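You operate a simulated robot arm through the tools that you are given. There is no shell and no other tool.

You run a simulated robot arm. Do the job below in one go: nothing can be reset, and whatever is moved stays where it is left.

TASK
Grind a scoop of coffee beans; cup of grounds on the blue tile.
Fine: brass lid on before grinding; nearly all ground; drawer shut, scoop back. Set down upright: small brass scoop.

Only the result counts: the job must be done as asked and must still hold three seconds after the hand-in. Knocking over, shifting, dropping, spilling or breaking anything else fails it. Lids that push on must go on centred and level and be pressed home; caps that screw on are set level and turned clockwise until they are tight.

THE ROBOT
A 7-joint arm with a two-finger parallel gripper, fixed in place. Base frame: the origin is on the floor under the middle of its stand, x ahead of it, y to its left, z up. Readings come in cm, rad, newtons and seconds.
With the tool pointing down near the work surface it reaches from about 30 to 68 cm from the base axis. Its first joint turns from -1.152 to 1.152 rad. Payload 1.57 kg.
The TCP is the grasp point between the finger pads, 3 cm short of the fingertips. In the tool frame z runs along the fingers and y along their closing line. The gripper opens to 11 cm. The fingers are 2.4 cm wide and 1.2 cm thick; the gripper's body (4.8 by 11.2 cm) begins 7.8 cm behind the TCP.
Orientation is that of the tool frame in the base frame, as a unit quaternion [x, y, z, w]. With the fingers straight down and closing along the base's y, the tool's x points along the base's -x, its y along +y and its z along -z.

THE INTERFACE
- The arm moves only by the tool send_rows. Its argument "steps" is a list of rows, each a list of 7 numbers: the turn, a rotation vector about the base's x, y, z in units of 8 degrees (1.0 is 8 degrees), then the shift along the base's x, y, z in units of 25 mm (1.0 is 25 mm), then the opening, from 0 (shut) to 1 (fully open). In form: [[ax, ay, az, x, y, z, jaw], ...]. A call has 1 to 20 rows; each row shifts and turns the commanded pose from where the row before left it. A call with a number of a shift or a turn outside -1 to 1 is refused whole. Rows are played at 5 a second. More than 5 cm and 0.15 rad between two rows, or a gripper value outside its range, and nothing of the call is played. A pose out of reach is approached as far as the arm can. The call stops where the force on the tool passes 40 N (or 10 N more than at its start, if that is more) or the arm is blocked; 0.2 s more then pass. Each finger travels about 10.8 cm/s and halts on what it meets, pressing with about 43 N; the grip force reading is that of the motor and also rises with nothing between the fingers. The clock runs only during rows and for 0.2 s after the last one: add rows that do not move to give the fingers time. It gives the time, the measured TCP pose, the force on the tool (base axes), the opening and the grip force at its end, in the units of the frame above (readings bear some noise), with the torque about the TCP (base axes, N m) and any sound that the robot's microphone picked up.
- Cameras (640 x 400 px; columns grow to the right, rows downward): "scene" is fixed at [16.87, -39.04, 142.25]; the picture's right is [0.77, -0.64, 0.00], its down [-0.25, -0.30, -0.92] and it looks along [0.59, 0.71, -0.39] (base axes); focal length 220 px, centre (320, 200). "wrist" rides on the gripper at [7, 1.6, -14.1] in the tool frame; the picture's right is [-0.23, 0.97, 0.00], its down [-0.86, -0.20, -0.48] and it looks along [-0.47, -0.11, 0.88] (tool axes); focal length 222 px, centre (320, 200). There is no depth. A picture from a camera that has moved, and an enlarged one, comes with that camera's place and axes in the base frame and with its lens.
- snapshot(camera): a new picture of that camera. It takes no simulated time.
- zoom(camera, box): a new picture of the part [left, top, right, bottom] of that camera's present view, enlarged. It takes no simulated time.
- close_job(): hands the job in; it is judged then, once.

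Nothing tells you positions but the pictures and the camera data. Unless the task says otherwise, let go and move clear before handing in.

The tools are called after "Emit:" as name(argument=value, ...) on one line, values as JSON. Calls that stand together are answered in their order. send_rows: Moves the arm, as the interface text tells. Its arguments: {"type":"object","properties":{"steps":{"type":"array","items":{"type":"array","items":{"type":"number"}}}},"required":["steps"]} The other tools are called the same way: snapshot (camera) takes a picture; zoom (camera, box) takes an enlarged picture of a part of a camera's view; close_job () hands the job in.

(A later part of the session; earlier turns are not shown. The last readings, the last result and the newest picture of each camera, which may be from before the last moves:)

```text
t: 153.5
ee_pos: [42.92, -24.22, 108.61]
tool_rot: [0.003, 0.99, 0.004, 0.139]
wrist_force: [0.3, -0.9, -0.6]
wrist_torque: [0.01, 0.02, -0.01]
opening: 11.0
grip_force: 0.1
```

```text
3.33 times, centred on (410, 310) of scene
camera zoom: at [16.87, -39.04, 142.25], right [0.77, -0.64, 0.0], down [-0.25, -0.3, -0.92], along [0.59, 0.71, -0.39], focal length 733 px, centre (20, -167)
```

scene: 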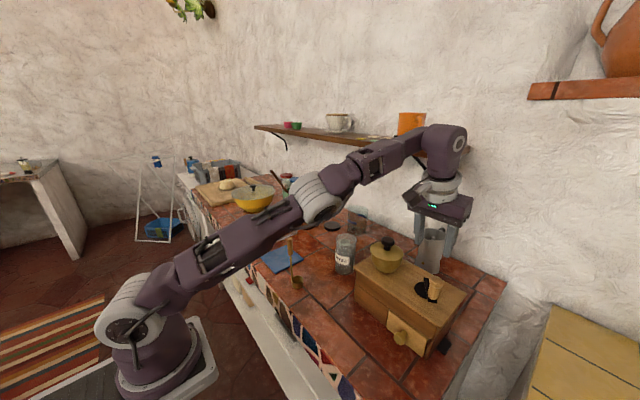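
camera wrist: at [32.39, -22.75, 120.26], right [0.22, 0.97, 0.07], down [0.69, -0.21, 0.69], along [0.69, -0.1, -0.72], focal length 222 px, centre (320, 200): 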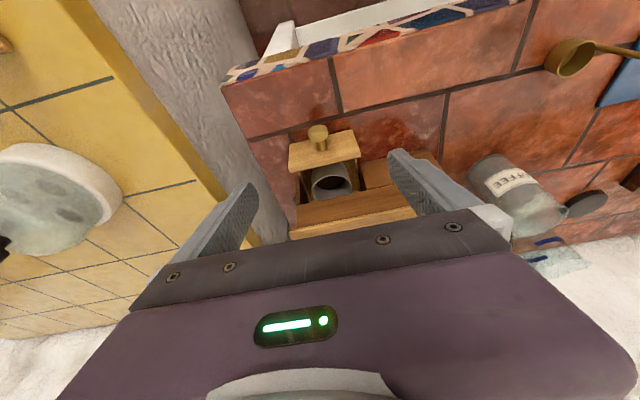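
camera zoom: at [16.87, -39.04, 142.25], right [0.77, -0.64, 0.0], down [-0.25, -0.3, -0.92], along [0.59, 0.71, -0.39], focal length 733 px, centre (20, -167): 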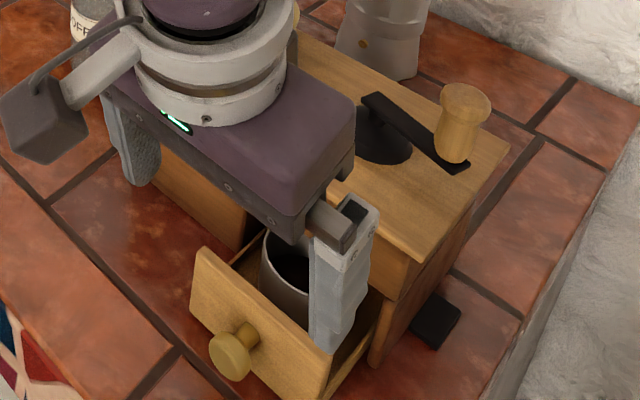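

The cup now holds dark grounds, so the direction is right and grinding works. I'll shut the drawer again and keep cranking.

Emit:
send_rows(steps=[[0, 0, 0, -0.3, 0.04, -0.6, 0.3], [0, 0, 0, 0, 0, -0.9, 0], [0, 0, 0, 0, 0, -1, 0], [0, 0, 0, 0, 0, -1, 0], [0, 0, 0, 0, 0, -1, 0], [0, 0, 0, 0, 0, -0.9, 0], [0, 0, 0, 0, 0, -0.3, 0], [0, 0, 0, 0.4, 0, 0, 0], [0, 0, 0, 0.4, 0, 0, 0], [0, 0, 0, 0.4, 0, 0, 0], [0, 0, 0, 0.3, 0, 0, 0], [0, 0, 0, 0.3, 0, 0, 0], [0, 0, 0, 0.3, 0, 0, 0], [0, 0, 0, 0.3, 0, 0, 0], [0, 0, 0, 0.3, 0, 0, 0], [0, 0, 0, 0.2, 0, 0, 0], [0, 0, 0, 0, 0, 0, 0]])

```text
t: 157.1
ee_pos: [49.37, -24.21, 94.37]
tool_rot: [0.003, 0.99, 0.005, 0.14]
wrist_force: [0.1, -0.3, 1.6]
wrist_torque: [0.0, 0.01, 0.01]
opening: 0.01
grip_force: 20.7
```

Emit:
send_rows(steps=[[0, 0, 0, 0.1, 0, 0, 0], [0, 0, 0, 0.1, 0, 0, 0], [0, 0, 0, 0.08, 0, 0, 0], [0, 0, 0, 0.06, 0, 0, 0], [0, 0, 0, 0.06, 0, 0, 0], [0, 0, 0, 0, 0, 0, 0]])

Emit:
zoom(camera="scene", box=[370, 250, 470, 360])

```text
t: 158.5
ee_pos: [50.11, -24.3, 94.36]
tool_rot: [0.003, 0.99, 0.006, 0.138]
wrist_force: [-16.6, 1.2, 0.8]
wrist_torque: [0.07, 0.27, 0.05]
opening: 0.01
grip_force: 21.1
```

```text
3.64 times, centred on (420, 305) of scene
camera zoom: at [16.82, -39.03, 142.26], right [0.77, -0.64, 0.0], down [-0.25, -0.3, -0.92], along [0.59, 0.71, -0.39], focal length 800 px, centre (-44, -182)
```

zoom: 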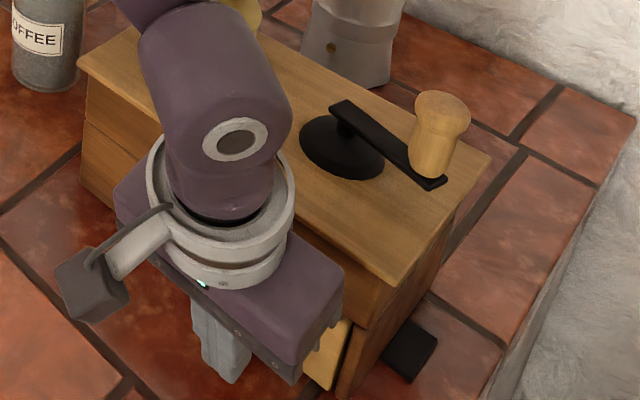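

Emit:
send_rows(steps=[[0, 0, 0, -0.6, 0, 0, 0], [0, 0, 0, -0.6, 0, 0.5, 0.3], [0, 0, 0, 0, 0, 1, 0.5], [0, 0, 0, 0, 0, 1, 0.5], [0, 0, 0, 0, 0, 1, 0.5], [0, 0, 0, 0, 0, 1, 0.5], [0, 0, 0, 0, 0, 1, 0.5], [0, 0, 0, 0, 0, 1, 0.5], [0, 0, 0, 0, 0, 1, 0.5], [0, 0, 0, 0, -0.2, 1, 0.5], [0, -1, 0, 0.8, -0.4, 0.6, 0.5], [0, -1, 0, 0.9, -0.4, 0, 0.5], [0, -0.05, 0, 0.9, -0.4, 0, 0.5], [0, 0, 0, 0.9, -0.4, 0, 0.5], [0, 0, 0, 0.9, -0.2, 0, 0.5], [0, 0, 0, 0.3, 0, 0, 0.5], [0, 0, 0, 0, 0, 0, 0.5]])

Emit:
snapshot(camera="wrist")

Emit:
zoom(camera="wrist", box=[250, 80, 450, 220])

```text
t: 162.1
ee_pos: [59.07, -29.06, 117.11]
tool_rot: [0.002, 0.96, 0.005, 0.281]
wrist_force: [0.2, -0.3, -0.1]
wrist_torque: [0.01, 0.01, -0.03]
opening: 5.52
grip_force: 0.1
```

```text
taken
camera wrist: at [45.66, -27.54, 125.35], right [0.19, 0.97, 0.13], down [0.46, -0.21, 0.86], along [0.86, -0.1, -0.49], focal length 222 px, centre (320, 200)
```

wrist: 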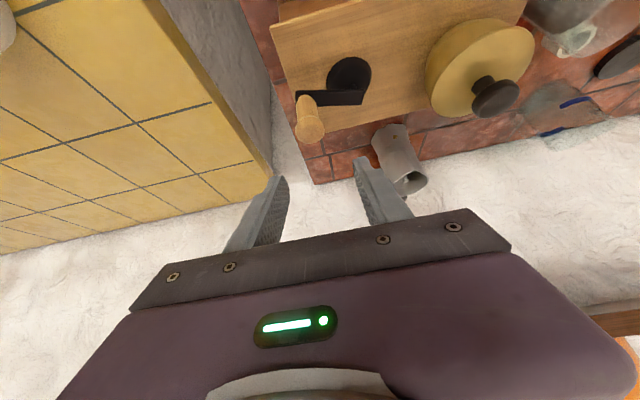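

```text
2.86 times, centred on (350, 150) of wrist
camera zoom: at [45.66, -27.54, 125.35], right [0.19, 0.97, 0.13], down [0.46, -0.21, 0.86], along [0.86, -0.1, -0.49], focal length 635 px, centre (234, 343)
```

zoom: 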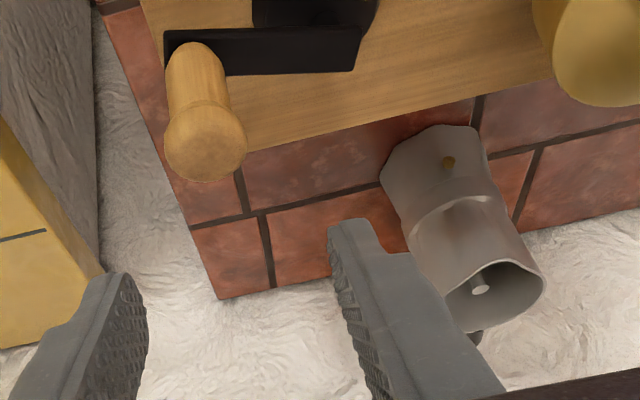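

The knob is at (60.6, −29.26). I'll lower around it, grip, and continue cranking full turns.

Emit:
send_rows(steps=[[0, 0, 0, 0.13, -0.08, -0.6, 0.5], [0, 0, 0, 0, 0, -0.6, 0.5], [0, 0, 0, 0, 0, -0.6, 0.5], [0, 0, 0, 0, 0, -0.6, 0.5], [0, 0, 0, 0, 0, -0.18, 0.5], [0, 0, 0, 0, 0, 0, 0.1], [0, 0, 0, 0, 0, 0, 0.1], [0, 0, 0, 0, 0, 0, 0.1]])

```text
t: 163.9
ee_pos: [59.47, -29.23, 110.74]
tool_rot: [0.001, 0.96, 0.005, 0.28]
wrist_force: [1.7, 7.3, -0.6]
wrist_torque: [-0.05, -0.14, 0.07]
opening: 2.54
grip_force: 36.5
```

Emit:
send_rows(steps=[[0, 0, 0, -0.79, 0.352, 0, 0.1], [0, 0, 0, -0.579, 0.643, 0, 0.1], [0, 0, 0, -0.268, 0.822, 0, 0.1], [0, 0, 0, 0.09, 0.86, 0, 0.1], [0, 0, 0, 0.433, 0.749, 0, 0.1], [0, 0, 0, 0.7, 0.508, 0, 0.1], [0, 0, 0, 0.846, 0.18, 0, 0.1], [0, 0, 0, 0.846, -0.18, 0, 0.1], [0, 0, 0, 0.7, -0.508, 0, 0.1], [0, 0, 0, 0.433, -0.749, 0, 0.1], [0, 0, 0, 0.09, -0.86, 0, 0.1], [0, 0, 0, -0.268, -0.822, 0, 0.1], [0, 0, 0, -0.579, -0.643, 0, 0.1], [0, 0, 0, -0.79, -0.352, 0, 0.1], [0, 0, 0, -0.865, 0, 0, 0.1]])

```text
t: 167.1
ee_pos: [59.29, -29.15, 110.79]
tool_rot: [0.002, 0.96, 0.004, 0.279]
wrist_force: [-1.8, -8.2, 6.7]
wrist_torque: [-0.27, 0.96, -0.09]
opening: 2.57
grip_force: 37.0
```

Emit:
send_rows(steps=[[0, 0, 0, -0.79, 0.352, 0, 0.1], [0, 0, 0, -0.579, 0.643, 0, 0.1], [0, 0, 0, -0.268, 0.822, 0, 0.1], [0, 0, 0, 0.09, 0.86, 0, 0.1], [0, 0, 0, 0.433, 0.749, 0, 0.1], [0, 0, 0, 0.7, 0.508, 0, 0.1], [0, 0, 0, 0.846, 0.18, 0, 0.1], [0, 0, 0, 0.846, -0.18, 0, 0.1], [0, 0, 0, 0.7, -0.508, 0, 0.1], [0, 0, 0, 0.433, -0.749, 0, 0.1], [0, 0, 0, 0.09, -0.86, 0, 0.1], [0, 0, 0, -0.268, -0.822, 0, 0.1], [0, 0, 0, -0.579, -0.643, 0, 0.1], [0, 0, 0, -0.79, -0.352, 0, 0.1], [0, 0, 0, -0.865, 0, 0, 0.1], [0, 0, 0, -0.79, 0.352, 0, 0.1], [0, 0, 0, -0.579, 0.643, 0, 0.1], [0, 0, 0, -0.268, 0.822, 0, 0.1], [0, 0, 0, 0.09, 0.86, 0, 0.1], [0, 0, 0, 0.433, 0.749, 0, 0.1]])

```text
t: 171.3
ee_pos: [56.54, -20.8, 110.69]
tool_rot: [0.002, 0.96, 0.005, 0.279]
wrist_force: [7.0, -6.2, -13.6]
wrist_torque: [-0.11, 0.49, -0.12]
opening: 2.53
grip_force: 36.7
```

Emit:
send_rows(steps=[[0, 0, 0, 0.7, 0.508, 0, 0.1], [0, 0, 0, 0.846, 0.18, 0, 0.1], [0, 0, 0, 0.846, -0.18, 0, 0.1], [0, 0, 0, 0.7, -0.508, 0, 0.1], [0, 0, 0, 0.433, -0.749, 0, 0.1], [0, 0, 0, 0.09, -0.86, 0, 0.1], [0, 0, 0, -0.268, -0.822, 0, 0.1], [0, 0, 0, -0.579, -0.643, 0, 0.1], [0, 0, 0, -0.79, -0.352, 0, 0.1], [0, 0, 0, -0.865, 0, 0, 0.1], [0, 0, 0, -0.79, 0.352, 0, 0.1], [0, 0, 0, -0.579, 0.643, 0, 0.1], [0, 0, 0, -0.268, 0.822, 0, 0.1], [0, 0, 0, 0.09, 0.86, 0, 0.1], [0, 0, 0, 0.433, 0.749, 0, 0.1], [0, 0, 0, 0.7, 0.508, 0, 0.1], [0, 0, 0, 0.846, 0.18, 0, 0.1], [0, 0, 0, 0.846, -0.18, 0, 0.1], [0, 0, 0, 0.7, -0.508, 0, 0.1], [0, 0, 0, 0.433, -0.749, 0, 0.1]])

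```text
t: 175.5
ee_pos: [65.39, -22.67, 110.73]
tool_rot: [0.001, 0.96, 0.005, 0.281]
wrist_force: [4.4, 1.1, 19.1]
wrist_torque: [0.02, -0.78, 0.03]
opening: 2.54
grip_force: 36.7
```

Emit:
send_rows(steps=[[0, 0, 0, 0.09, -0.86, 0, 0.1], [0, 0, 0, -0.268, -0.822, 0, 0.1], [0, 0, 0, -0.579, -0.643, 0, 0.1], [0, 0, 0, -0.79, -0.352, 0, 0.1], [0, 0, 0, -0.865, 0, 0, 0.1], [0, 0, 0, -0.79, 0.352, 0, 0.1], [0, 0, 0, -0.579, 0.643, 0, 0.1], [0, 0, 0, -0.268, 0.822, 0, 0.1], [0, 0, 0, 0.09, 0.86, 0, 0.1], [0, 0, 0, 0.433, 0.749, 0, 0.1], [0, 0, 0, 0.7, 0.508, 0, 0.1], [0, 0, 0, 0.846, 0.18, 0, 0.1], [0, 0, 0, 0.846, -0.18, 0, 0.1], [0, 0, 0, 0.7, -0.508, 0, 0.1], [0, 0, 0, 0.433, -0.749, 0, 0.1], [0, 0, 0, 0.09, -0.86, 0, 0.1], [0, 0, 0, -0.268, -0.822, 0, 0.1], [0, 0, 0, -0.579, -0.643, 0, 0.1], [0, 0, 0, -0.79, -0.352, 0, 0.1], [0, 0, 0, -0.865, 0, 0, 0.1]])

Emit:
zoom(camera="wrist", box=[250, 80, 450, 220])

Emit:
zoom(camera="scene", box=[370, 220, 490, 330])

```text
t: 179.7
ee_pos: [59.15, -29.28, 110.57]
tool_rot: [0.001, 0.96, 0.006, 0.279]
wrist_force: [1.2, 2.8, 17.4]
wrist_torque: [-0.17, 0.38, 0.05]
opening: 2.55
grip_force: 37.0
```

```text
2.86 times, centred on (350, 150) of wrist
camera zoom: at [45.72, -27.75, 118.84], right [0.19, 0.97, 0.13], down [0.46, -0.21, 0.86], along [0.86, -0.1, -0.49], focal length 635 px, centre (234, 343)
```

zoom: 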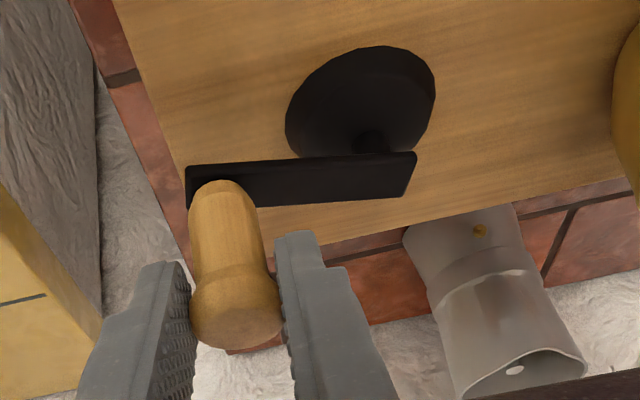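

```text
3.64 times, centred on (430, 275) of scene
camera zoom: at [16.84, -39.01, 142.26], right [0.77, -0.64, 0.0], down [-0.25, -0.3, -0.92], along [0.59, 0.71, -0.39], focal length 800 px, centre (-80, -73)
```

zoom: 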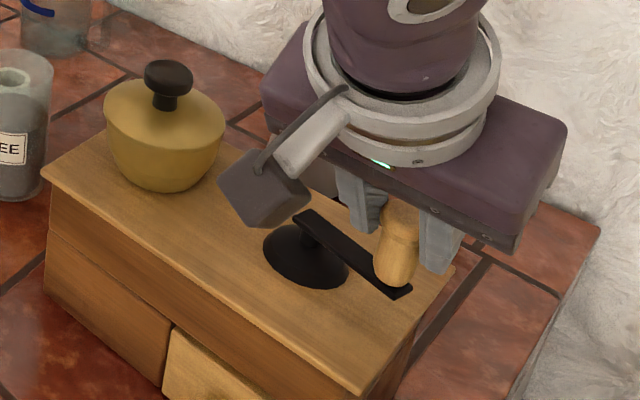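

Five more turns completed smoothly. I'll do another four.

Emit:
send_rows(steps=[[0, 0, 0, -0.79, 0.352, 0, 0.1], [0, 0, 0, -0.579, 0.643, 0, 0.1], [0, 0, 0, -0.268, 0.822, 0, 0.1], [0, 0, 0, 0.09, 0.86, 0, 0.1], [0, 0, 0, 0.433, 0.749, 0, 0.1], [0, 0, 0, 0.7, 0.508, 0, 0.1], [0, 0, 0, 0.846, 0.18, 0, 0.1], [0, 0, 0, 0.846, -0.18, 0, 0.1], [0, 0, 0, 0.7, -0.508, 0, 0.1], [0, 0, 0, 0.433, -0.749, 0, 0.1], [0, 0, 0, 0.09, -0.86, 0, 0.1], [0, 0, 0, -0.268, -0.822, 0, 0.1], [0, 0, 0, -0.579, -0.643, 0, 0.1], [0, 0, 0, -0.79, -0.352, 0, 0.1], [0, 0, 0, -0.865, 0, 0, 0.1], [0, 0, 0, -0.79, 0.352, 0, 0.1], [0, 0, 0, -0.579, 0.643, 0, 0.1], [0, 0, 0, -0.268, 0.822, 0, 0.1], [0, 0, 0, 0.09, 0.86, 0, 0.1], [0, 0, 0, 0.433, 0.749, 0, 0.1]])

Emit:
send_rows(steps=[[0, 0, 0, 0.7, 0.508, 0, 0.1], [0, 0, 0, 0.846, 0.18, 0, 0.1], [0, 0, 0, 0.846, -0.18, 0, 0.1], [0, 0, 0, 0.7, -0.508, 0, 0.1], [0, 0, 0, 0.433, -0.749, 0, 0.1], [0, 0, 0, 0.09, -0.86, 0, 0.1], [0, 0, 0, -0.268, -0.822, 0, 0.1], [0, 0, 0, -0.579, -0.643, 0, 0.1], [0, 0, 0, -0.79, -0.352, 0, 0.1], [0, 0, 0, -0.865, 0, 0, 0.1], [0, 0, 0, -0.79, 0.352, 0, 0.1], [0, 0, 0, -0.579, 0.643, 0, 0.1], [0, 0, 0, -0.268, 0.822, 0, 0.1], [0, 0, 0, 0.09, 0.86, 0, 0.1], [0, 0, 0, 0.433, 0.749, 0, 0.1], [0, 0, 0, 0.7, 0.508, 0, 0.1], [0, 0, 0, 0.846, 0.18, 0, 0.1], [0, 0, 0, 0.846, -0.18, 0, 0.1], [0, 0, 0, 0.7, -0.508, 0, 0.1], [0, 0, 0, 0.433, -0.749, 0, 0.1]])

Emit:
send_rows(steps=[[0, 0, 0, 0.09, -0.86, 0, 0.1], [0, 0, 0, -0.268, -0.822, 0, 0.1], [0, 0, 0, -0.579, -0.643, 0, 0.1], [0, 0, 0, -0.79, -0.352, 0, 0.1], [0, 0, 0, -0.865, 0, 0, 0.1], [0, 0, 0, -0.79, 0.352, 0, 0.1], [0, 0, 0, -0.579, 0.643, 0, 0.1], [0, 0, 0, -0.268, 0.822, 0, 0.1], [0, 0, 0, 0.09, 0.86, 0, 0.1], [0, 0, 0, 0.433, 0.749, 0, 0.1], [0, 0, 0, 0.7, 0.508, 0, 0.1], [0, 0, 0, 0.846, 0.18, 0, 0.1], [0, 0, 0, 0.846, -0.18, 0, 0.1], [0, 0, 0, 0.7, -0.508, 0, 0.1], [0, 0, 0, 0.433, -0.749, 0, 0.1], [0, 0, 0, 0.09, -0.86, 0, 0.1], [0, 0, 0, -0.268, -0.822, 0, 0.1], [0, 0, 0, -0.579, -0.643, 0, 0.1], [0, 0, 0, -0.79, -0.352, 0, 0.1], [0, 0, 0, -0.865, 0, 0, 0.1]])

```text
t: 183.9
ee_pos: [56.28, -20.9, 110.59]
tool_rot: [0.003, 0.961, 0.005, 0.278]
wrist_force: [0.3, -0.7, -15.8]
wrist_torque: [-0.08, 0.67, -0.01]
opening: 2.55
grip_force: 36.6
```

```text
t: 188.1
ee_pos: [65.29, -22.8, 110.68]
tool_rot: [0.001, 0.96, 0.004, 0.281]
wrist_force: [1.8, 1.7, 19.8]
wrist_torque: [-0.03, -0.84, -0.01]
opening: 2.56
grip_force: 37.1
```

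```text
t: 192.3
ee_pos: [58.77, -29.19, 110.66]
tool_rot: [0.002, 0.96, 0.006, 0.28]
wrist_force: [1.8, 5.8, 1.2]
wrist_torque: [-0.2, 0.43, 0.07]
opening: 2.55
grip_force: 36.7
```

Running smoothly; I'll do eight more turns to be thorough before checking.

Emit:
send_rows(steps=[[0, 0, 0, -0.76, 0.352, 0, 0.1], [0, 0, 0, -0.549, 0.643, 0, 0.1], [0, 0, 0, -0.268, 0.822, 0, 0.1], [0, 0, 0, 0.09, 0.86, 0, 0.1], [0, 0, 0, 0.433, 0.749, 0, 0.1], [0, 0, 0, 0.7, 0.508, 0, 0.1], [0, 0, 0, 0.846, 0.18, 0, 0.1], [0, 0, 0, 0.846, -0.18, 0, 0.1], [0, 0, 0, 0.7, -0.508, 0, 0.1], [0, 0, 0, 0.433, -0.749, 0, 0.1], [0, 0, 0, 0.09, -0.86, 0, 0.1], [0, 0, 0, -0.268, -0.822, 0, 0.1], [0, 0, 0, -0.579, -0.643, 0, 0.1], [0, 0, 0, -0.79, -0.352, 0, 0.1], [0, 0, 0, -0.865, 0, 0, 0.1], [0, 0, 0, -0.79, 0.352, 0, 0.1], [0, 0, 0, -0.579, 0.643, 0, 0.1], [0, 0, 0, -0.268, 0.822, 0, 0.1], [0, 0, 0, 0.09, 0.86, 0, 0.1], [0, 0, 0, 0.433, 0.749, 0, 0.1]])

Emit:
send_rows(steps=[[0, 0, 0, 0.7, 0.508, 0, 0.1], [0, 0, 0, 0.846, 0.18, 0, 0.1], [0, 0, 0, 0.846, -0.18, 0, 0.1], [0, 0, 0, 0.7, -0.508, 0, 0.1], [0, 0, 0, 0.433, -0.749, 0, 0.1], [0, 0, 0, 0.09, -0.86, 0, 0.1], [0, 0, 0, -0.268, -0.822, 0, 0.1], [0, 0, 0, -0.579, -0.643, 0, 0.1], [0, 0, 0, -0.79, -0.352, 0, 0.1], [0, 0, 0, -0.865, 0, 0, 0.1], [0, 0, 0, -0.79, 0.352, 0, 0.1], [0, 0, 0, -0.579, 0.643, 0, 0.1], [0, 0, 0, -0.268, 0.822, 0, 0.1], [0, 0, 0, 0.09, 0.86, 0, 0.1], [0, 0, 0, 0.433, 0.749, 0, 0.1], [0, 0, 0, 0.7, 0.508, 0, 0.1], [0, 0, 0, 0.846, 0.18, 0, 0.1], [0, 0, 0, 0.846, -0.18, 0, 0.1], [0, 0, 0, 0.7, -0.508, 0, 0.1], [0, 0, 0, 0.433, -0.749, 0, 0.1]])

Emit:
send_rows(steps=[[0, 0, 0, 0.09, -0.86, 0, 0.1], [0, 0, 0, -0.268, -0.822, 0, 0.1], [0, 0, 0, -0.579, -0.643, 0, 0.1], [0, 0, 0, -0.79, -0.352, 0, 0.1], [0, 0, 0, -0.865, 0, 0, 0.1], [0, 0, 0, -0.79, 0.352, 0, 0.1], [0, 0, 0, -0.579, 0.643, 0, 0.1], [0, 0, 0, -0.268, 0.822, 0, 0.1], [0, 0, 0, 0.09, 0.86, 0, 0.1], [0, 0, 0, 0.433, 0.749, 0, 0.1], [0, 0, 0, 0.7, 0.508, 0, 0.1], [0, 0, 0, 0.846, 0.18, 0, 0.1], [0, 0, 0, 0.846, -0.18, 0, 0.1], [0, 0, 0, 0.7, -0.508, 0, 0.1], [0, 0, 0, 0.433, -0.749, 0, 0.1], [0, 0, 0, 0.09, -0.86, 0, 0.1], [0, 0, 0, -0.268, -0.822, 0, 0.1], [0, 0, 0, -0.579, -0.643, 0, 0.1], [0, 0, 0, -0.79, -0.352, 0, 0.1], [0, 0, 0, -0.865, 0, 0, 0.1]])

Emit:
zoom(camera="wrist", box=[250, 80, 450, 220])

```text
t: 196.5
ee_pos: [56.31, -20.64, 110.84]
tool_rot: [0.0, 0.961, 0.008, 0.278]
wrist_force: [-17.4, 15.5, -7.0]
wrist_torque: [0.17, -0.01, 0.25]
opening: 2.55
grip_force: 36.7
```

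```text
t: 200.7
ee_pos: [65.14, -22.77, 110.82]
tool_rot: [0.003, 0.959, 0.003, 0.282]
wrist_force: [10.8, 2.7, 4.5]
wrist_torque: [-0.09, -1.0, 0.03]
opening: 2.56
grip_force: 36.9
```

```text
t: 204.9
ee_pos: [59.09, -29.26, 110.75]
tool_rot: [0.002, 0.96, 0.005, 0.281]
wrist_force: [0.7, 4.5, -3.3]
wrist_torque: [-0.22, -0.01, 0.03]
opening: 2.56
grip_force: 36.4
```

```text
2.86 times, centred on (350, 150) of wrist
camera zoom: at [45.7, -27.8, 118.94], right [0.19, 0.97, 0.13], down [0.46, -0.21, 0.86], along [0.86, -0.1, -0.49], focal length 635 px, centre (234, 343)
```

zoom: 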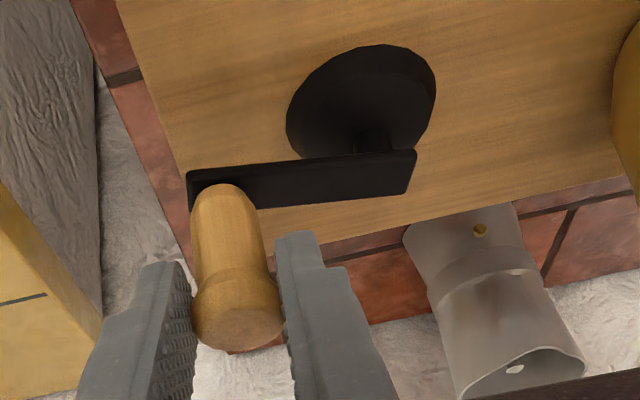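

Emit:
send_rows(steps=[[0, 0, 0, -0.79, 0.352, 0, 0.1], [0, 0, 0, -0.579, 0.643, 0, 0.1], [0, 0, 0, -0.268, 0.822, 0, 0.1], [0, 0, 0, 0.09, 0.86, 0, 0.1], [0, 0, 0, 0.433, 0.749, 0, 0.1], [0, 0, 0, 0.7, 0.508, 0, 0.1], [0, 0, 0, 0.846, 0.18, 0, 0.1], [0, 0, 0, 0.846, -0.18, 0, 0.1], [0, 0, 0, 0.7, -0.508, 0, 0.1], [0, 0, 0, 0.433, -0.749, 0, 0.1], [0, 0, 0, 0.09, -0.86, 0, 0.1], [0, 0, 0, -0.268, -0.822, 0, 0.1], [0, 0, 0, -0.579, -0.643, 0, 0.1], [0, 0, 0, -0.79, -0.352, 0, 0.1], [0, 0, 0, -0.865, 0, 0, 0.1], [0, 0, 0, -0.79, 0.352, 0, 0.1], [0, 0, 0, -0.579, 0.643, 0, 0.1], [0, 0, 0, -0.268, 0.822, 0, 0.1], [0, 0, 0, 0.09, 0.86, 0, 0.1], [0, 0, 0, 0.433, 0.749, 0, 0.1]])

Emit:
send_rows(steps=[[0, 0, 0, 0.7, 0.508, 0, 0.1], [0, 0, 0, 0.846, 0.18, 0, 0.1], [0, 0, 0, 0.846, -0.18, 0, 0.1], [0, 0, 0, 0.7, -0.508, 0, 0.1], [0, 0, 0, 0.433, -0.749, 0, 0.1], [0, 0, 0, 0.09, -0.86, 0, 0.1], [0, 0, 0, -0.268, -0.822, 0, 0.1], [0, 0, 0, -0.579, -0.643, 0, 0.1], [0, 0, 0, -0.79, -0.352, 0, 0.1], [0, 0, 0, -0.865, 0, 0, 0.1], [0, 0, 0, -0.79, 0.352, 0, 0.1], [0, 0, 0, -0.579, 0.643, 0, 0.1], [0, 0, 0, -0.268, 0.822, 0, 0.1], [0, 0, 0, 0.09, 0.86, 0, 0.1], [0, 0, 0, 0.433, 0.749, 0, 0.1], [0, 0, 0, 0.7, 0.508, 0, 0.1], [0, 0, 0, 0.846, 0.18, 0, 0.1], [0, 0, 0, 0.846, -0.18, 0, 0.1], [0, 0, 0, 0.7, -0.508, 0, 0.1], [0, 0, 0, 0.433, -0.749, 0, 0.1]])

Emit:
send_rows(steps=[[0, 0, 0, 0.09, -0.86, 0, 0.1], [0, 0, 0, -0.268, -0.822, 0, 0.1], [0, 0, 0, -0.579, -0.643, 0, 0.1], [0, 0, 0, -0.79, -0.352, 0, 0.1], [0, 0, 0, -0.865, 0, 0, 0.1], [0, 0, 0, -0.79, 0.352, 0, 0.1], [0, 0, 0, -0.579, 0.643, 0, 0.1], [0, 0, 0, -0.268, 0.822, 0, 0.1], [0, 0, 0, 0.09, 0.86, 0, 0.1], [0, 0, 0, 0.433, 0.749, 0, 0.1], [0, 0, 0, 0.7, 0.508, 0, 0.1], [0, 0, 0, 0.846, 0.18, 0, 0.1], [0, 0, 0, 0.846, -0.18, 0, 0.1], [0, 0, 0, 0.7, -0.508, 0, 0.1], [0, 0, 0, 0.433, -0.749, 0, 0.1], [0, 0, 0, 0.09, -0.86, 0, 0.1], [0, 0, 0, -0.268, -0.822, 0, 0.1], [0, 0, 0, -0.579, -0.643, 0, 0.1], [0, 0, 0, -0.79, -0.352, 0, 0.1], [0, 0, 0, -0.865, 0, 0, 0.1]])

```text
t: 209.1
ee_pos: [56.09, -20.76, 110.71]
tool_rot: [0.001, 0.96, 0.005, 0.279]
wrist_force: [-12.9, 10.1, 19.0]
wrist_torque: [0.08, 0.42, 0.16]
opening: 2.56
grip_force: 37.2
```

```text
t: 213.3
ee_pos: [64.85, -22.59, 110.73]
tool_rot: [0.002, 0.959, 0.004, 0.282]
wrist_force: [0.3, 0.1, 4.8]
wrist_torque: [-0.01, -0.79, 0.0]
opening: 2.58
grip_force: 36.6
```

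```text
t: 215.4
ee_pos: [54.76, -24.14, 110.75]
tool_rot: [0.01, 0.96, -0.005, 0.281]
wrist_force: [-0.9, -12.2, -2.6]
wrist_torque: [-0.08, -0.01, -0.24]
opening: 2.53
grip_force: 36.7
stopped in row 10: the force on the tool passed its limit at 55 N (the readings are from after the stop); the commanded pose is now the measured one
```

Nearly 21 turns are done, but the grip position drifted along the knob. I'll re-centre the grip and finish this turn so the crank ends out of the way.

Emit:
send_rows(steps=[[0, 0, 0, 0, 0, 0, 0.35], [0, 0, 0, 0, 0, 0, 0.35], [0, 0, 0, 0.2, 0, 0, 0.35], [0, 0, 0, 0, 0, 0, 0.35]])

Emit:
zoom(camera="wrist", box=[250, 80, 450, 220])

```text
t: 216.4
ee_pos: [55.45, -23.94, 110.72]
tool_rot: [0.01, 0.96, -0.005, 0.28]
wrist_force: [1.0, -0.3, -1.1]
wrist_torque: [-0.04, 0.01, -0.02]
opening: 3.82
grip_force: 0.0
```

```text
2.86 times, centred on (350, 150) of wrist
camera zoom: at [42.02, -21.98, 118.84], right [0.21, 0.97, 0.12], down [0.46, -0.21, 0.86], along [0.86, -0.13, -0.49], focal length 635 px, centre (234, 343)
```

zoom: 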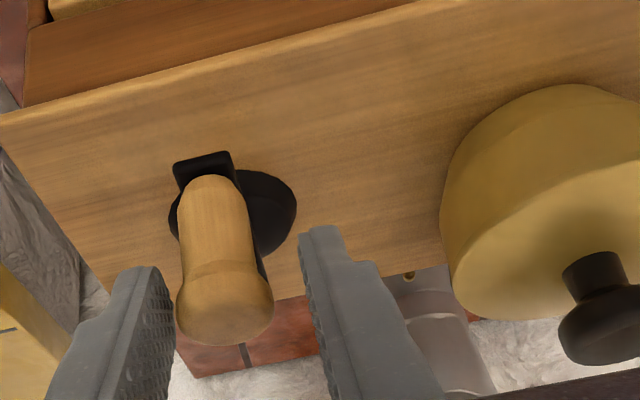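

Emit:
send_rows(steps=[[0, 0, 0, 0, 0, 0, 0.1], [0, 0, 0, 0, 0, 0, 0.1], [0, 0, 0, 0.209, 0.84, 0, 0.1], [0, 0, 0, 0.533, 0.681, 0, 0.1], [0, 0, 0, 0.764, 0.406, 0, 0.1], [0, 0, 0, 0.863, 0.06, 0, 0.1], [0, 0, 0, 0.813, -0.296, 0, 0.1], [0, 0, 0, 0.622, -0.601, 0, 0.1], [0, 0, 0, 0.324, -0.802, 0, 0.1], [0, 0, 0, -0.03, -0.864, 0, 0.1], [0, 0, 0, -0.379, -0.777, 0, 0.1], [0, 0, 0, -0.663, -0.556, 0, 0.1], [0, 0, 0, -0.831, -0.238, 0, 0.1], [0, 0, 0, -0.578, 0.04, 0, 0.1], [0, 0, 0, 0, 0, 0, 0.1]])

Emit:
zoom(camera="wrist", box=[250, 80, 450, 220])

```text
t: 217.1
ee_pos: [55.37, -24.05, 110.64]
tool_rot: [0.016, 0.96, -0.013, 0.28]
wrist_force: [2.3, -12.0, -5.2]
wrist_torque: [-0.06, -0.13, -0.16]
opening: 2.59
grip_force: 36.9
stopped in row 3: the force on the tool passed its limit at 51 N (the readings are from after the stop); the commanded pose is now the measured one
```

```text
2.86 times, centred on (350, 150) of wrist
camera zoom: at [41.98, -21.88, 118.82], right [0.23, 0.97, 0.11], down [0.46, -0.2, 0.87], along [0.86, -0.15, -0.49], focal length 635 px, centre (234, 343)
```

zoom: 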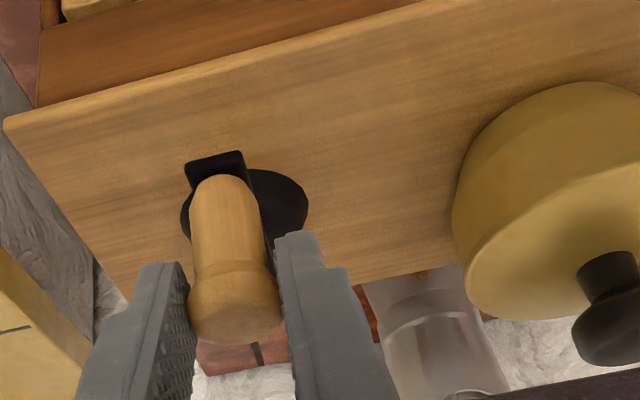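

Emit:
send_rows(steps=[[0, 0, 0, 0.01, 0.1, 0, 0.1], [0, 0, 0, 0, 0, 0, 0.1]])

Emit:
snapshot(camera="scene")

Emit:
zoom(camera="scene", box=[360, 200, 480, 320])

```text
t: 217.7
ee_pos: [55.4, -23.98, 110.66]
tool_rot: [0.016, 0.96, -0.014, 0.28]
wrist_force: [4.2, -37.8, -6.9]
wrist_torque: [-0.05, -0.08, -0.38]
opening: 2.57
grip_force: 36.9
```

```text
taken
```

scene: 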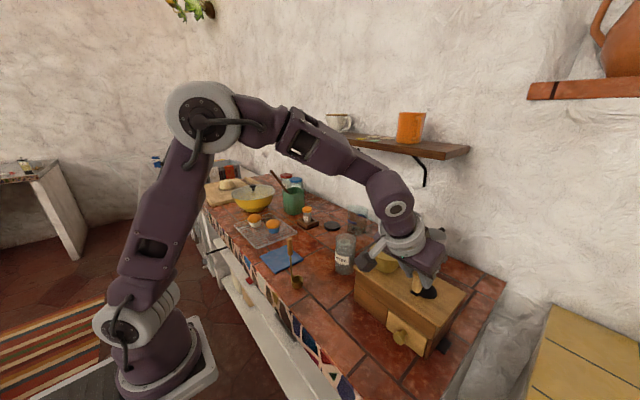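

```text
3.33 times, centred on (420, 260) of scene
camera zoom: at [16.89, -39.16, 142.21], right [0.77, -0.64, 0.0], down [-0.25, -0.3, -0.92], along [0.59, 0.71, -0.39], focal length 733 px, centre (-13, 0)
```

zoom: 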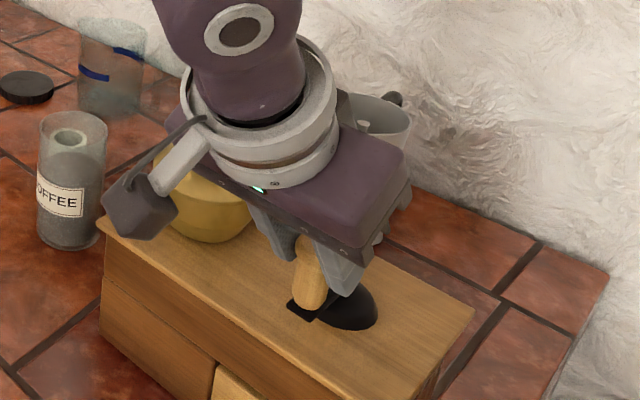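

The crank has come to a hard stop after about 20 turns, so it has most likely finished. I'll back it off anticlockwise to clear the drawer area, then release.

Emit:
send_rows(steps=[[0, 0, 0, 0, -0.15, 0, 0.1], [0, 0, 0, 0.12, -0.6, 0, 0.1], [0, 0, 0, 0.35, -0.6, 0, 0.1], [0, 0, 0, 0.5, -0.5, 0, 0.1], [0, 0, 0, 0.5, -0.3, 0, 0.1], [0, 0, 0, 0, 0, 0, 0.1]])

Emit:
zoom(camera="wrist", box=[250, 80, 450, 220])

```text
t: 219.1
ee_pos: [59.12, -29.13, 110.71]
tool_rot: [0.015, 0.96, -0.012, 0.279]
wrist_force: [-5.8, -21.1, -11.2]
wrist_torque: [-0.13, -0.4, -0.24]
opening: 2.54
grip_force: 37.4
```

```text
2.86 times, centred on (350, 150) of wrist
camera zoom: at [45.76, -26.95, 118.82], right [0.22, 0.97, 0.11], down [0.46, -0.2, 0.87], along [0.86, -0.14, -0.49], focal length 635 px, centre (234, 343)
```

zoom: 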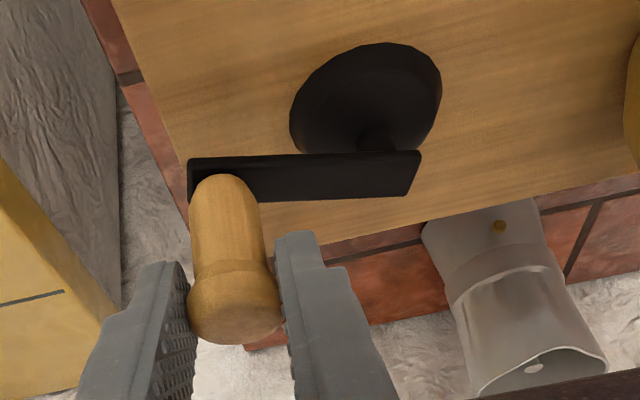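

Emit:
send_rows(steps=[[0, 0, 0, 0, 0, 0, 0.4], [0, 0, 0, 0, 0, 0, 0.4], [0, 0, 0, 0, 0, 0.8, 0.4], [0, 0, 0, 0, 0, 0.9, 0.4], [0.1, 1, 0.08, -0.5, 0.1, 0.7, 0.4], [0.1, 1, 0.08, -0.8, 0.4, 0, 0.4], [0, 0.06, 0, -0.9, 0.4, 0, 0.4], [0, 0, 0, -0.9, 0.4, -0.5, 0.4], [0, 0, 0, -0.9, 0.4, -0.9, 0.4], [0, 0, 0, -0.6, 0.3, -0.9, 0.4], [0, 0, 0, 0, 0, -0.9, 0.4], [0, 0, 0, 0, 0, 0, 0.45]])

Emit:
send_rows(steps=[[0, 0, 0, 0.274, -0.006, -0.85, 0.45], [0, 0, 0, 0.274, -0.006, -0.85, 0.45], [0, 0, 0, 0.274, -0.006, -0.85, 0.45], [0, 0, 0, 0.274, -0.006, -0.85, 0.45], [0, 0, 0, 0.274, -0.006, -0.85, 0.45], [0, 0, 0, 0.274, 0, -0.85, 0.45], [0, 0, 0, 0.274, 0, -0.6, 0.45], [0, 0, 0, 0, 0, 0, 0.45]])

Emit:
snapshot(camera="wrist")

```text
t: 221.7
ee_pos: [47.51, -23.99, 108.79]
tool_rot: [0.005, 0.99, 0.004, 0.14]
wrist_force: [0.7, -0.1, -0.1]
wrist_torque: [-0.02, 0.01, 0.02]
opening: 4.93
grip_force: 0.0
```

```text
t: 223.5
ee_pos: [52.47, -24.15, 94.28]
tool_rot: [0.007, 0.99, 0.003, 0.139]
wrist_force: [-0.7, 0.0, 0.6]
wrist_torque: [0.01, 0.01, 0.03]
opening: 4.94
grip_force: 0.0
```

```text
taken
camera wrist: at [41.86, -22.49, 106.08], right [0.23, 0.97, 0.07], down [0.69, -0.21, 0.69], along [0.69, -0.11, -0.72], focal length 222 px, centre (320, 200)
```

wrist: 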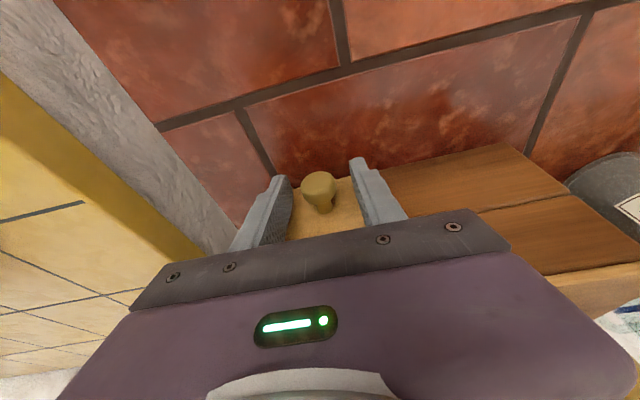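

Emit:
send_rows(steps=[[0, 0, 0, 0, -0.02, 0, 0.1], [0, 0, 0, 0, 0, 0, 0.1], [0, 0, 0, 0, 0, 0, 0.1]])

Emit:
send_rows(steps=[[0, 0, 0, -0.4, -0.03, 0, 0.1], [0, 0, 0, -0.4, 0, 0, 0.1], [0, 0, 0, -0.4, 0, 0, 0.1], [0, 0, 0, -0.4, 0, 0, 0.1], [0, 0, 0, -0.4, 0, 0, 0.1], [0, 0, 0, -0.4, 0, 0, 0.1], [0, 0, 0, -0.3, 0, 0, 0.1], [0, 0, 0, -0.3, 0, 0, 0.1], [0, 0, 0, -0.2, 0, 0, 0.1], [0, 0, 0, -0.2, 0, 0, 0.1], [0, 0, 0, 0, 0, 0, 0.1]])

Emit:
zoom(camera="scene", box=[350, 250, 470, 370])

```text
t: 224.3
ee_pos: [52.25, -24.25, 94.46]
tool_rot: [0.006, 0.99, 0.004, 0.139]
wrist_force: [1.0, -9.0, -9.8]
wrist_torque: [-0.06, -0.14, -0.06]
opening: 2.54
grip_force: 36.7
```

```text
t: 226.7
ee_pos: [43.99, -24.18, 94.46]
tool_rot: [0.005, 0.99, 0.003, 0.141]
wrist_force: [0.4, 3.7, 11.4]
wrist_torque: [0.11, 0.09, 0.05]
opening: 2.55
grip_force: 36.9
```

```text
3.33 times, centred on (410, 310) of scene
camera zoom: at [16.85, -39.02, 142.26], right [0.77, -0.64, 0.0], down [-0.25, -0.3, -0.92], along [0.59, 0.71, -0.39], focal length 733 px, centre (20, -167)
```

zoom: 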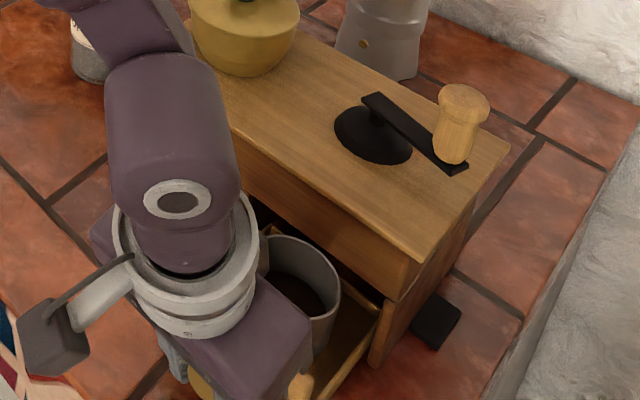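

Emit:
send_rows(steps=[[0, 0, 0, 0, 0, 0, 0.3], [0, 0, 0, 0, 0, 0, 0.5], [0, 0, 0, 0, 0, 0.8, 0.5], [0, 0, 0, -0.3, 0, 1, 0.5], [0, 0, 0, -0.3, 0, 1, 0.5], [0, 0, 0, -0.2, 0, 1, 0.5], [0, 0, 0, 0, 0, 1, 0.5], [0, 0, 0, 0, 0, 1, 1], [0, 0, 0, 0, 0, 0, 1]])

Emit:
snapshot(camera="wrist")

Emit:
zoom(camera="wrist", box=[260, 100, 400, 210])

Emit:
zoom(camera="scene", box=[350, 280, 440, 370])

```text
t: 228.7
ee_pos: [41.94, -24.4, 108.99]
tool_rot: [0.005, 0.99, 0.004, 0.139]
wrist_force: [0.2, 0.0, 0.2]
wrist_torque: [-0.01, -0.04, 0.01]
opening: 10.98
grip_force: 0.2
```

```text
taken
camera wrist: at [31.38, -22.78, 120.7], right [0.23, 0.97, 0.07], down [0.69, -0.21, 0.69], along [0.69, -0.11, -0.72], focal length 222 px, centre (320, 200)
```

wrist: 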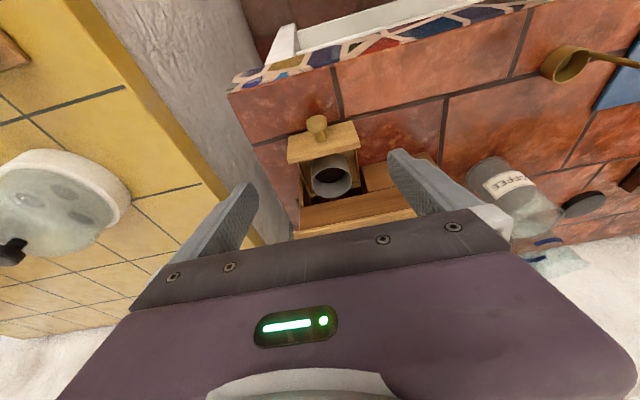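

```text
3.64 times, centred on (330, 155) of wrist
camera zoom: at [31.38, -22.78, 120.7], right [0.23, 0.97, 0.07], down [0.69, -0.21, 0.69], along [0.69, -0.11, -0.72], focal length 808 px, centre (284, 364)
```

zoom: 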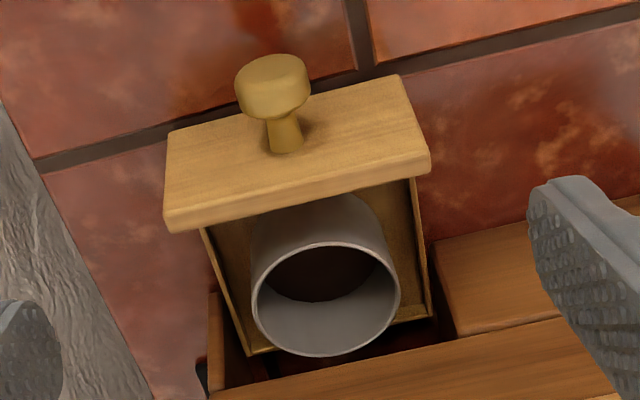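

```text
4.44 times, centred on (395, 325) of scene
camera zoom: at [16.87, -39.04, 142.25], right [0.77, -0.64, 0.0], down [-0.25, -0.3, -0.92], along [0.59, 0.71, -0.39], focal length 977 px, centre (-13, -356)
```

zoom: 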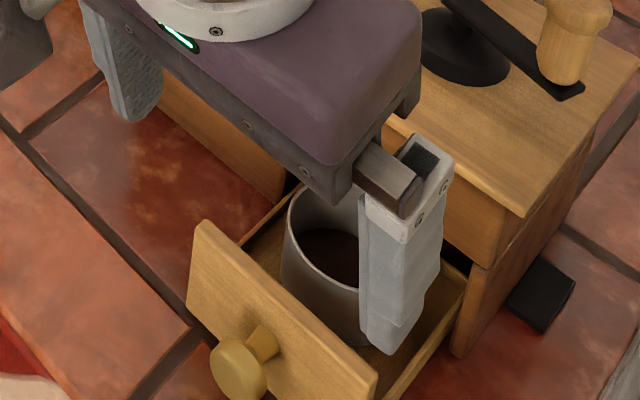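

The drawer is open and the cup, well filled with grounds, is fully exposed at about (51.8, −24.2, rim z≈96). I'll move above it for a closer look.

Emit:
send_rows(steps=[[0, 0, 0, 0.8, 0.04, 0, 0.75], [0, 0, 0, 0.9, 0.04, 0, 0.75], [0, 0, 0, 0.9, 0, 0, 0.75], [0, 0, 0, 0.9, 0, -0.3, 0.75], [0, 0, 0, 0.2, 0, -0.5, 0.75], [0, 0, 0, 0, 0, 0, 0.75]])

Emit:
snapshot(camera="wrist")

Emit:
zoom(camera="wrist", box=[250, 90, 390, 210])

Emit:
zoom(camera="scene", box=[350, 260, 450, 360])

```text
t: 230.1
ee_pos: [51.05, -24.05, 106.96]
tool_rot: [0.006, 0.99, 0.003, 0.139]
wrist_force: [0.2, 0.7, 0.3]
wrist_torque: [0.01, 0.03, 0.01]
opening: 8.28
grip_force: 0.3
```

```text
taken
camera wrist: at [40.57, -22.48, 118.61], right [0.23, 0.97, 0.07], down [0.69, -0.21, 0.69], along [0.69, -0.11, -0.72], focal length 222 px, centre (320, 200)
```

wrist: 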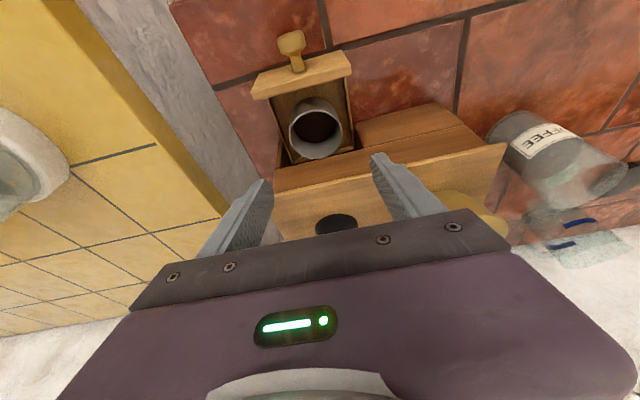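

```text
3.33 times, centred on (320, 150) of wrist
camera zoom: at [40.57, -22.48, 118.61], right [0.23, 0.97, 0.07], down [0.69, -0.21, 0.69], along [0.69, -0.11, -0.72], focal length 740 px, centre (320, 367)
```

zoom: 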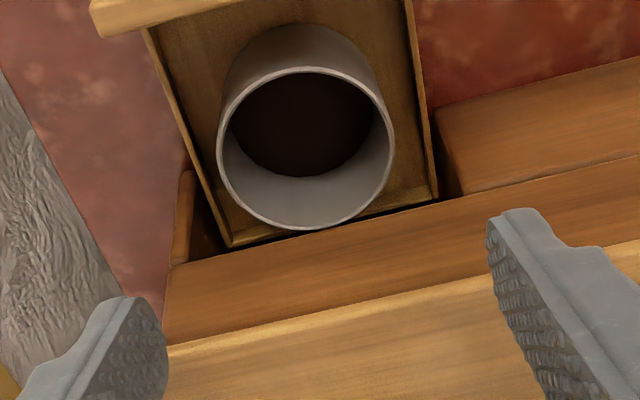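

```text
4.00 times, centred on (400, 310) of scene
camera zoom: at [16.87, -39.04, 142.25], right [0.77, -0.64, 0.0], down [-0.25, -0.3, -0.92], along [0.59, 0.71, -0.39], focal length 880 px, centre (0, -240)
```

zoom: 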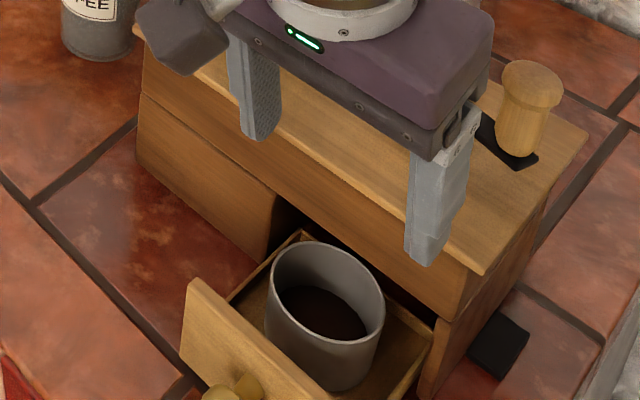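

The cup rim is at about (52.95, −24.25, 95.3) with radius ~3. I'll straddle it from above, then ease forward so the pads meet its middle.

Emit:
send_rows(steps=[[0, 0, 0, 0, -0.06, -0.9, 0.68], [0, 0, 0, 0, 0, -0.9, 0.68], [0, 0, 0, 0, 0, -0.9, 0.68], [0, 0, 0, 0, 0, -0.9, 0.68], [0, 0, 0, 0, 0, -0.6, 0.68], [0, 0, 0, 0, 0, 0, 0.68]])

Emit:
snapshot(camera="wrist")

Emit:
zoom(camera="wrist", box=[230, 110, 400, 240])

Emit:
zoom(camera="scene", box=[350, 260, 450, 360])

```text
t: 231.5
ee_pos: [51.19, -24.04, 96.5]
tool_rot: [0.005, 0.99, 0.003, 0.139]
wrist_force: [-0.4, -0.6, -0.1]
wrist_torque: [0.01, -0.04, 0.02]
opening: 7.47
grip_force: 0.0
```

```text
taken
camera wrist: at [40.63, -22.47, 108.18], right [0.23, 0.97, 0.07], down [0.69, -0.21, 0.69], along [0.69, -0.11, -0.72], focal length 222 px, centre (320, 200)
```

wrist: 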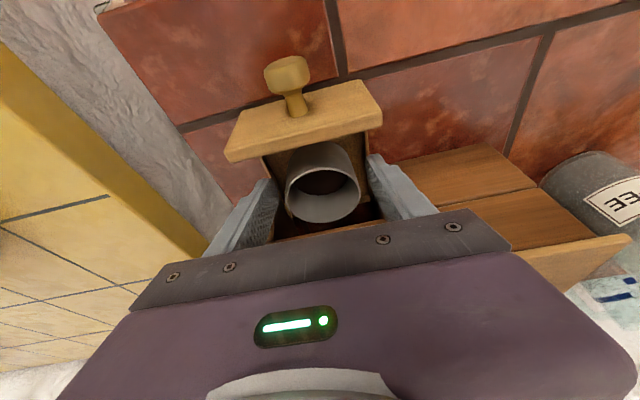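

```text
3.08 times, centred on (315, 175) of wrist
camera zoom: at [40.63, -22.47, 108.18], right [0.23, 0.97, 0.07], down [0.69, -0.21, 0.69], along [0.69, -0.11, -0.72], focal length 684 px, centre (335, 277)
```

zoom: 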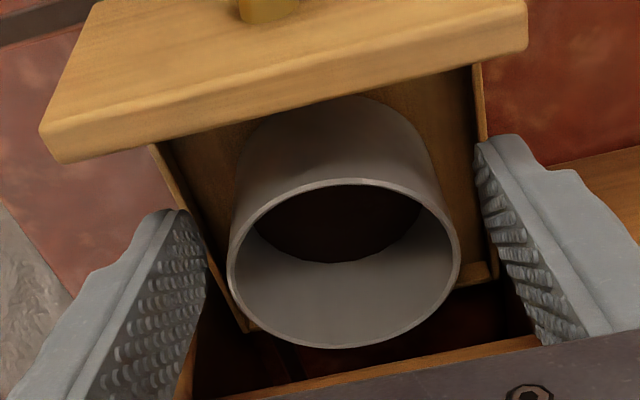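

```text
4.00 times, centred on (400, 310) of scene
camera zoom: at [16.87, -39.04, 142.25], right [0.77, -0.64, 0.0], down [-0.25, -0.3, -0.92], along [0.59, 0.71, -0.39], focal length 880 px, centre (0, -240)
```

zoom: 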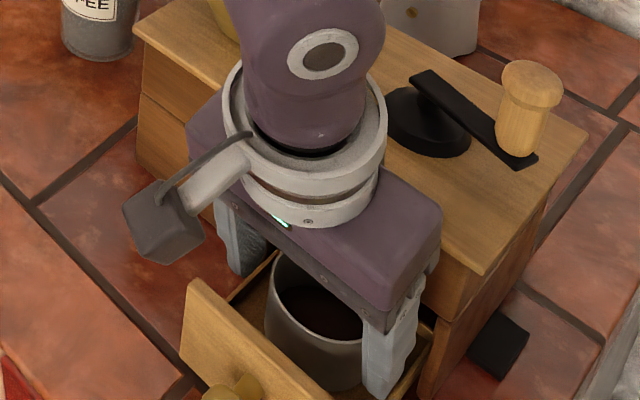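

Emit:
send_rows(steps=[[0, 0, 0, 0.25, -0.04, -0.15, 0.68], [0, 0, 0, 0.25, -0.02, -0.15, 0.68], [0, 0, 0, 0, 0, 0, 0.68]])

Emit:
zoom(camera="wrist", box=[230, 110, 400, 240])

```text
t: 232.3
ee_pos: [52.41, -24.28, 95.77]
tool_rot: [0.006, 0.99, 0.003, 0.139]
wrist_force: [-0.2, 0.4, 0.1]
wrist_torque: [0.01, 0.01, -0.02]
opening: 7.47
grip_force: 0.1
```

```text
3.08 times, centred on (315, 175) of wrist
camera zoom: at [41.92, -22.68, 107.42], right [0.23, 0.97, 0.07], down [0.69, -0.21, 0.69], along [0.69, -0.11, -0.72], focal length 684 px, centre (335, 277)
```

zoom: 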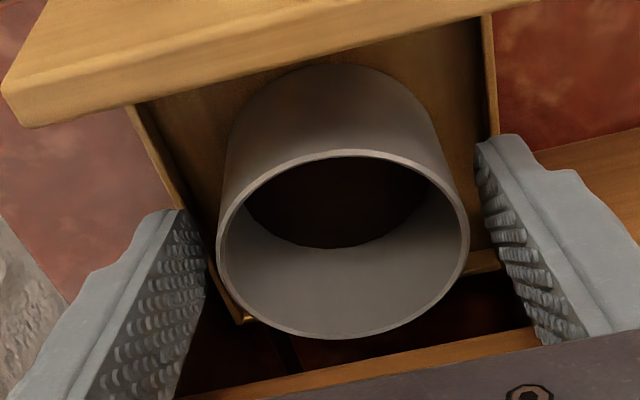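

Emit:
send_rows(steps=[[0, 0, 0, 0, 0, 0, 0.6], [0, 0, 0, 0, 0, 0, 0.55], [0, 0, 0, 0, 0, 0, 0.5], [0, 0, 0, 0, 0, 0, 0.5]])

```text
t: 233.3
ee_pos: [52.5, -24.33, 95.75]
tool_rot: [0.006, 0.99, 0.003, 0.139]
wrist_force: [-0.8, 0.2, -1.0]
wrist_torque: [-0.02, 0.0, 0.0]
opening: 6.31
grip_force: 42.5
```

Emit:
send_rows(steps=[[0, 0, 0, 0, 0, 0.16, 0.5], [0, 0, 0, 0, 0, 0, 0.5], [0, 0, 0, -0.2, 0, 0, 0.5], [0, 0, 0, -0.2, 0, 0, 0.5], [0, 0, 0, -0.1, 0, 0, 0.5], [0, 0, 0, 0, 0, 0, 0.5]])

Emit:
zoom(camera="wrist", box=[230, 110, 400, 240])

Emit:
zoom(camera="scene", box=[350, 260, 450, 360])

```text
t: 234.7
ee_pos: [51.16, -24.38, 96.21]
tool_rot: [0.005, 0.99, 0.003, 0.139]
wrist_force: [-0.9, 0.2, -0.1]
wrist_torque: [0.01, -0.02, -0.02]
opening: 6.31
grip_force: 43.5
```

```text
3.08 times, centred on (315, 175) of wrist
camera zoom: at [40.61, -22.72, 107.76], right [0.23, 0.97, 0.07], down [0.69, -0.21, 0.69], along [0.69, -0.11, -0.72], focal length 684 px, centre (335, 277)
```

zoom: 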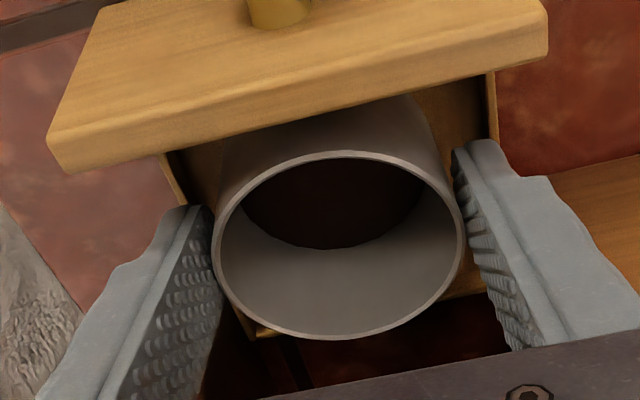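

```text
4.00 times, centred on (400, 310) of scene
camera zoom: at [16.87, -39.04, 142.25], right [0.77, -0.64, 0.0], down [-0.25, -0.3, -0.92], along [0.59, 0.71, -0.39], focal length 880 px, centre (0, -240)
```

zoom: 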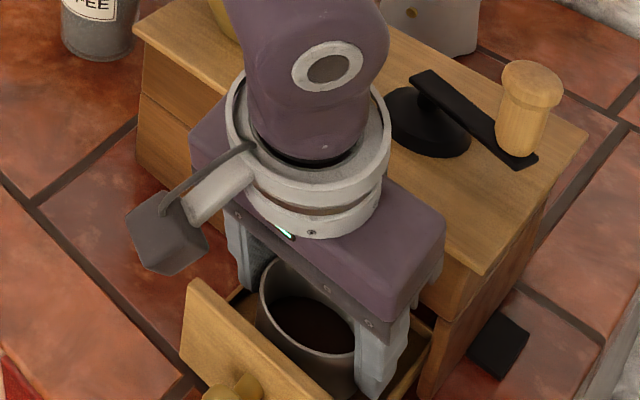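

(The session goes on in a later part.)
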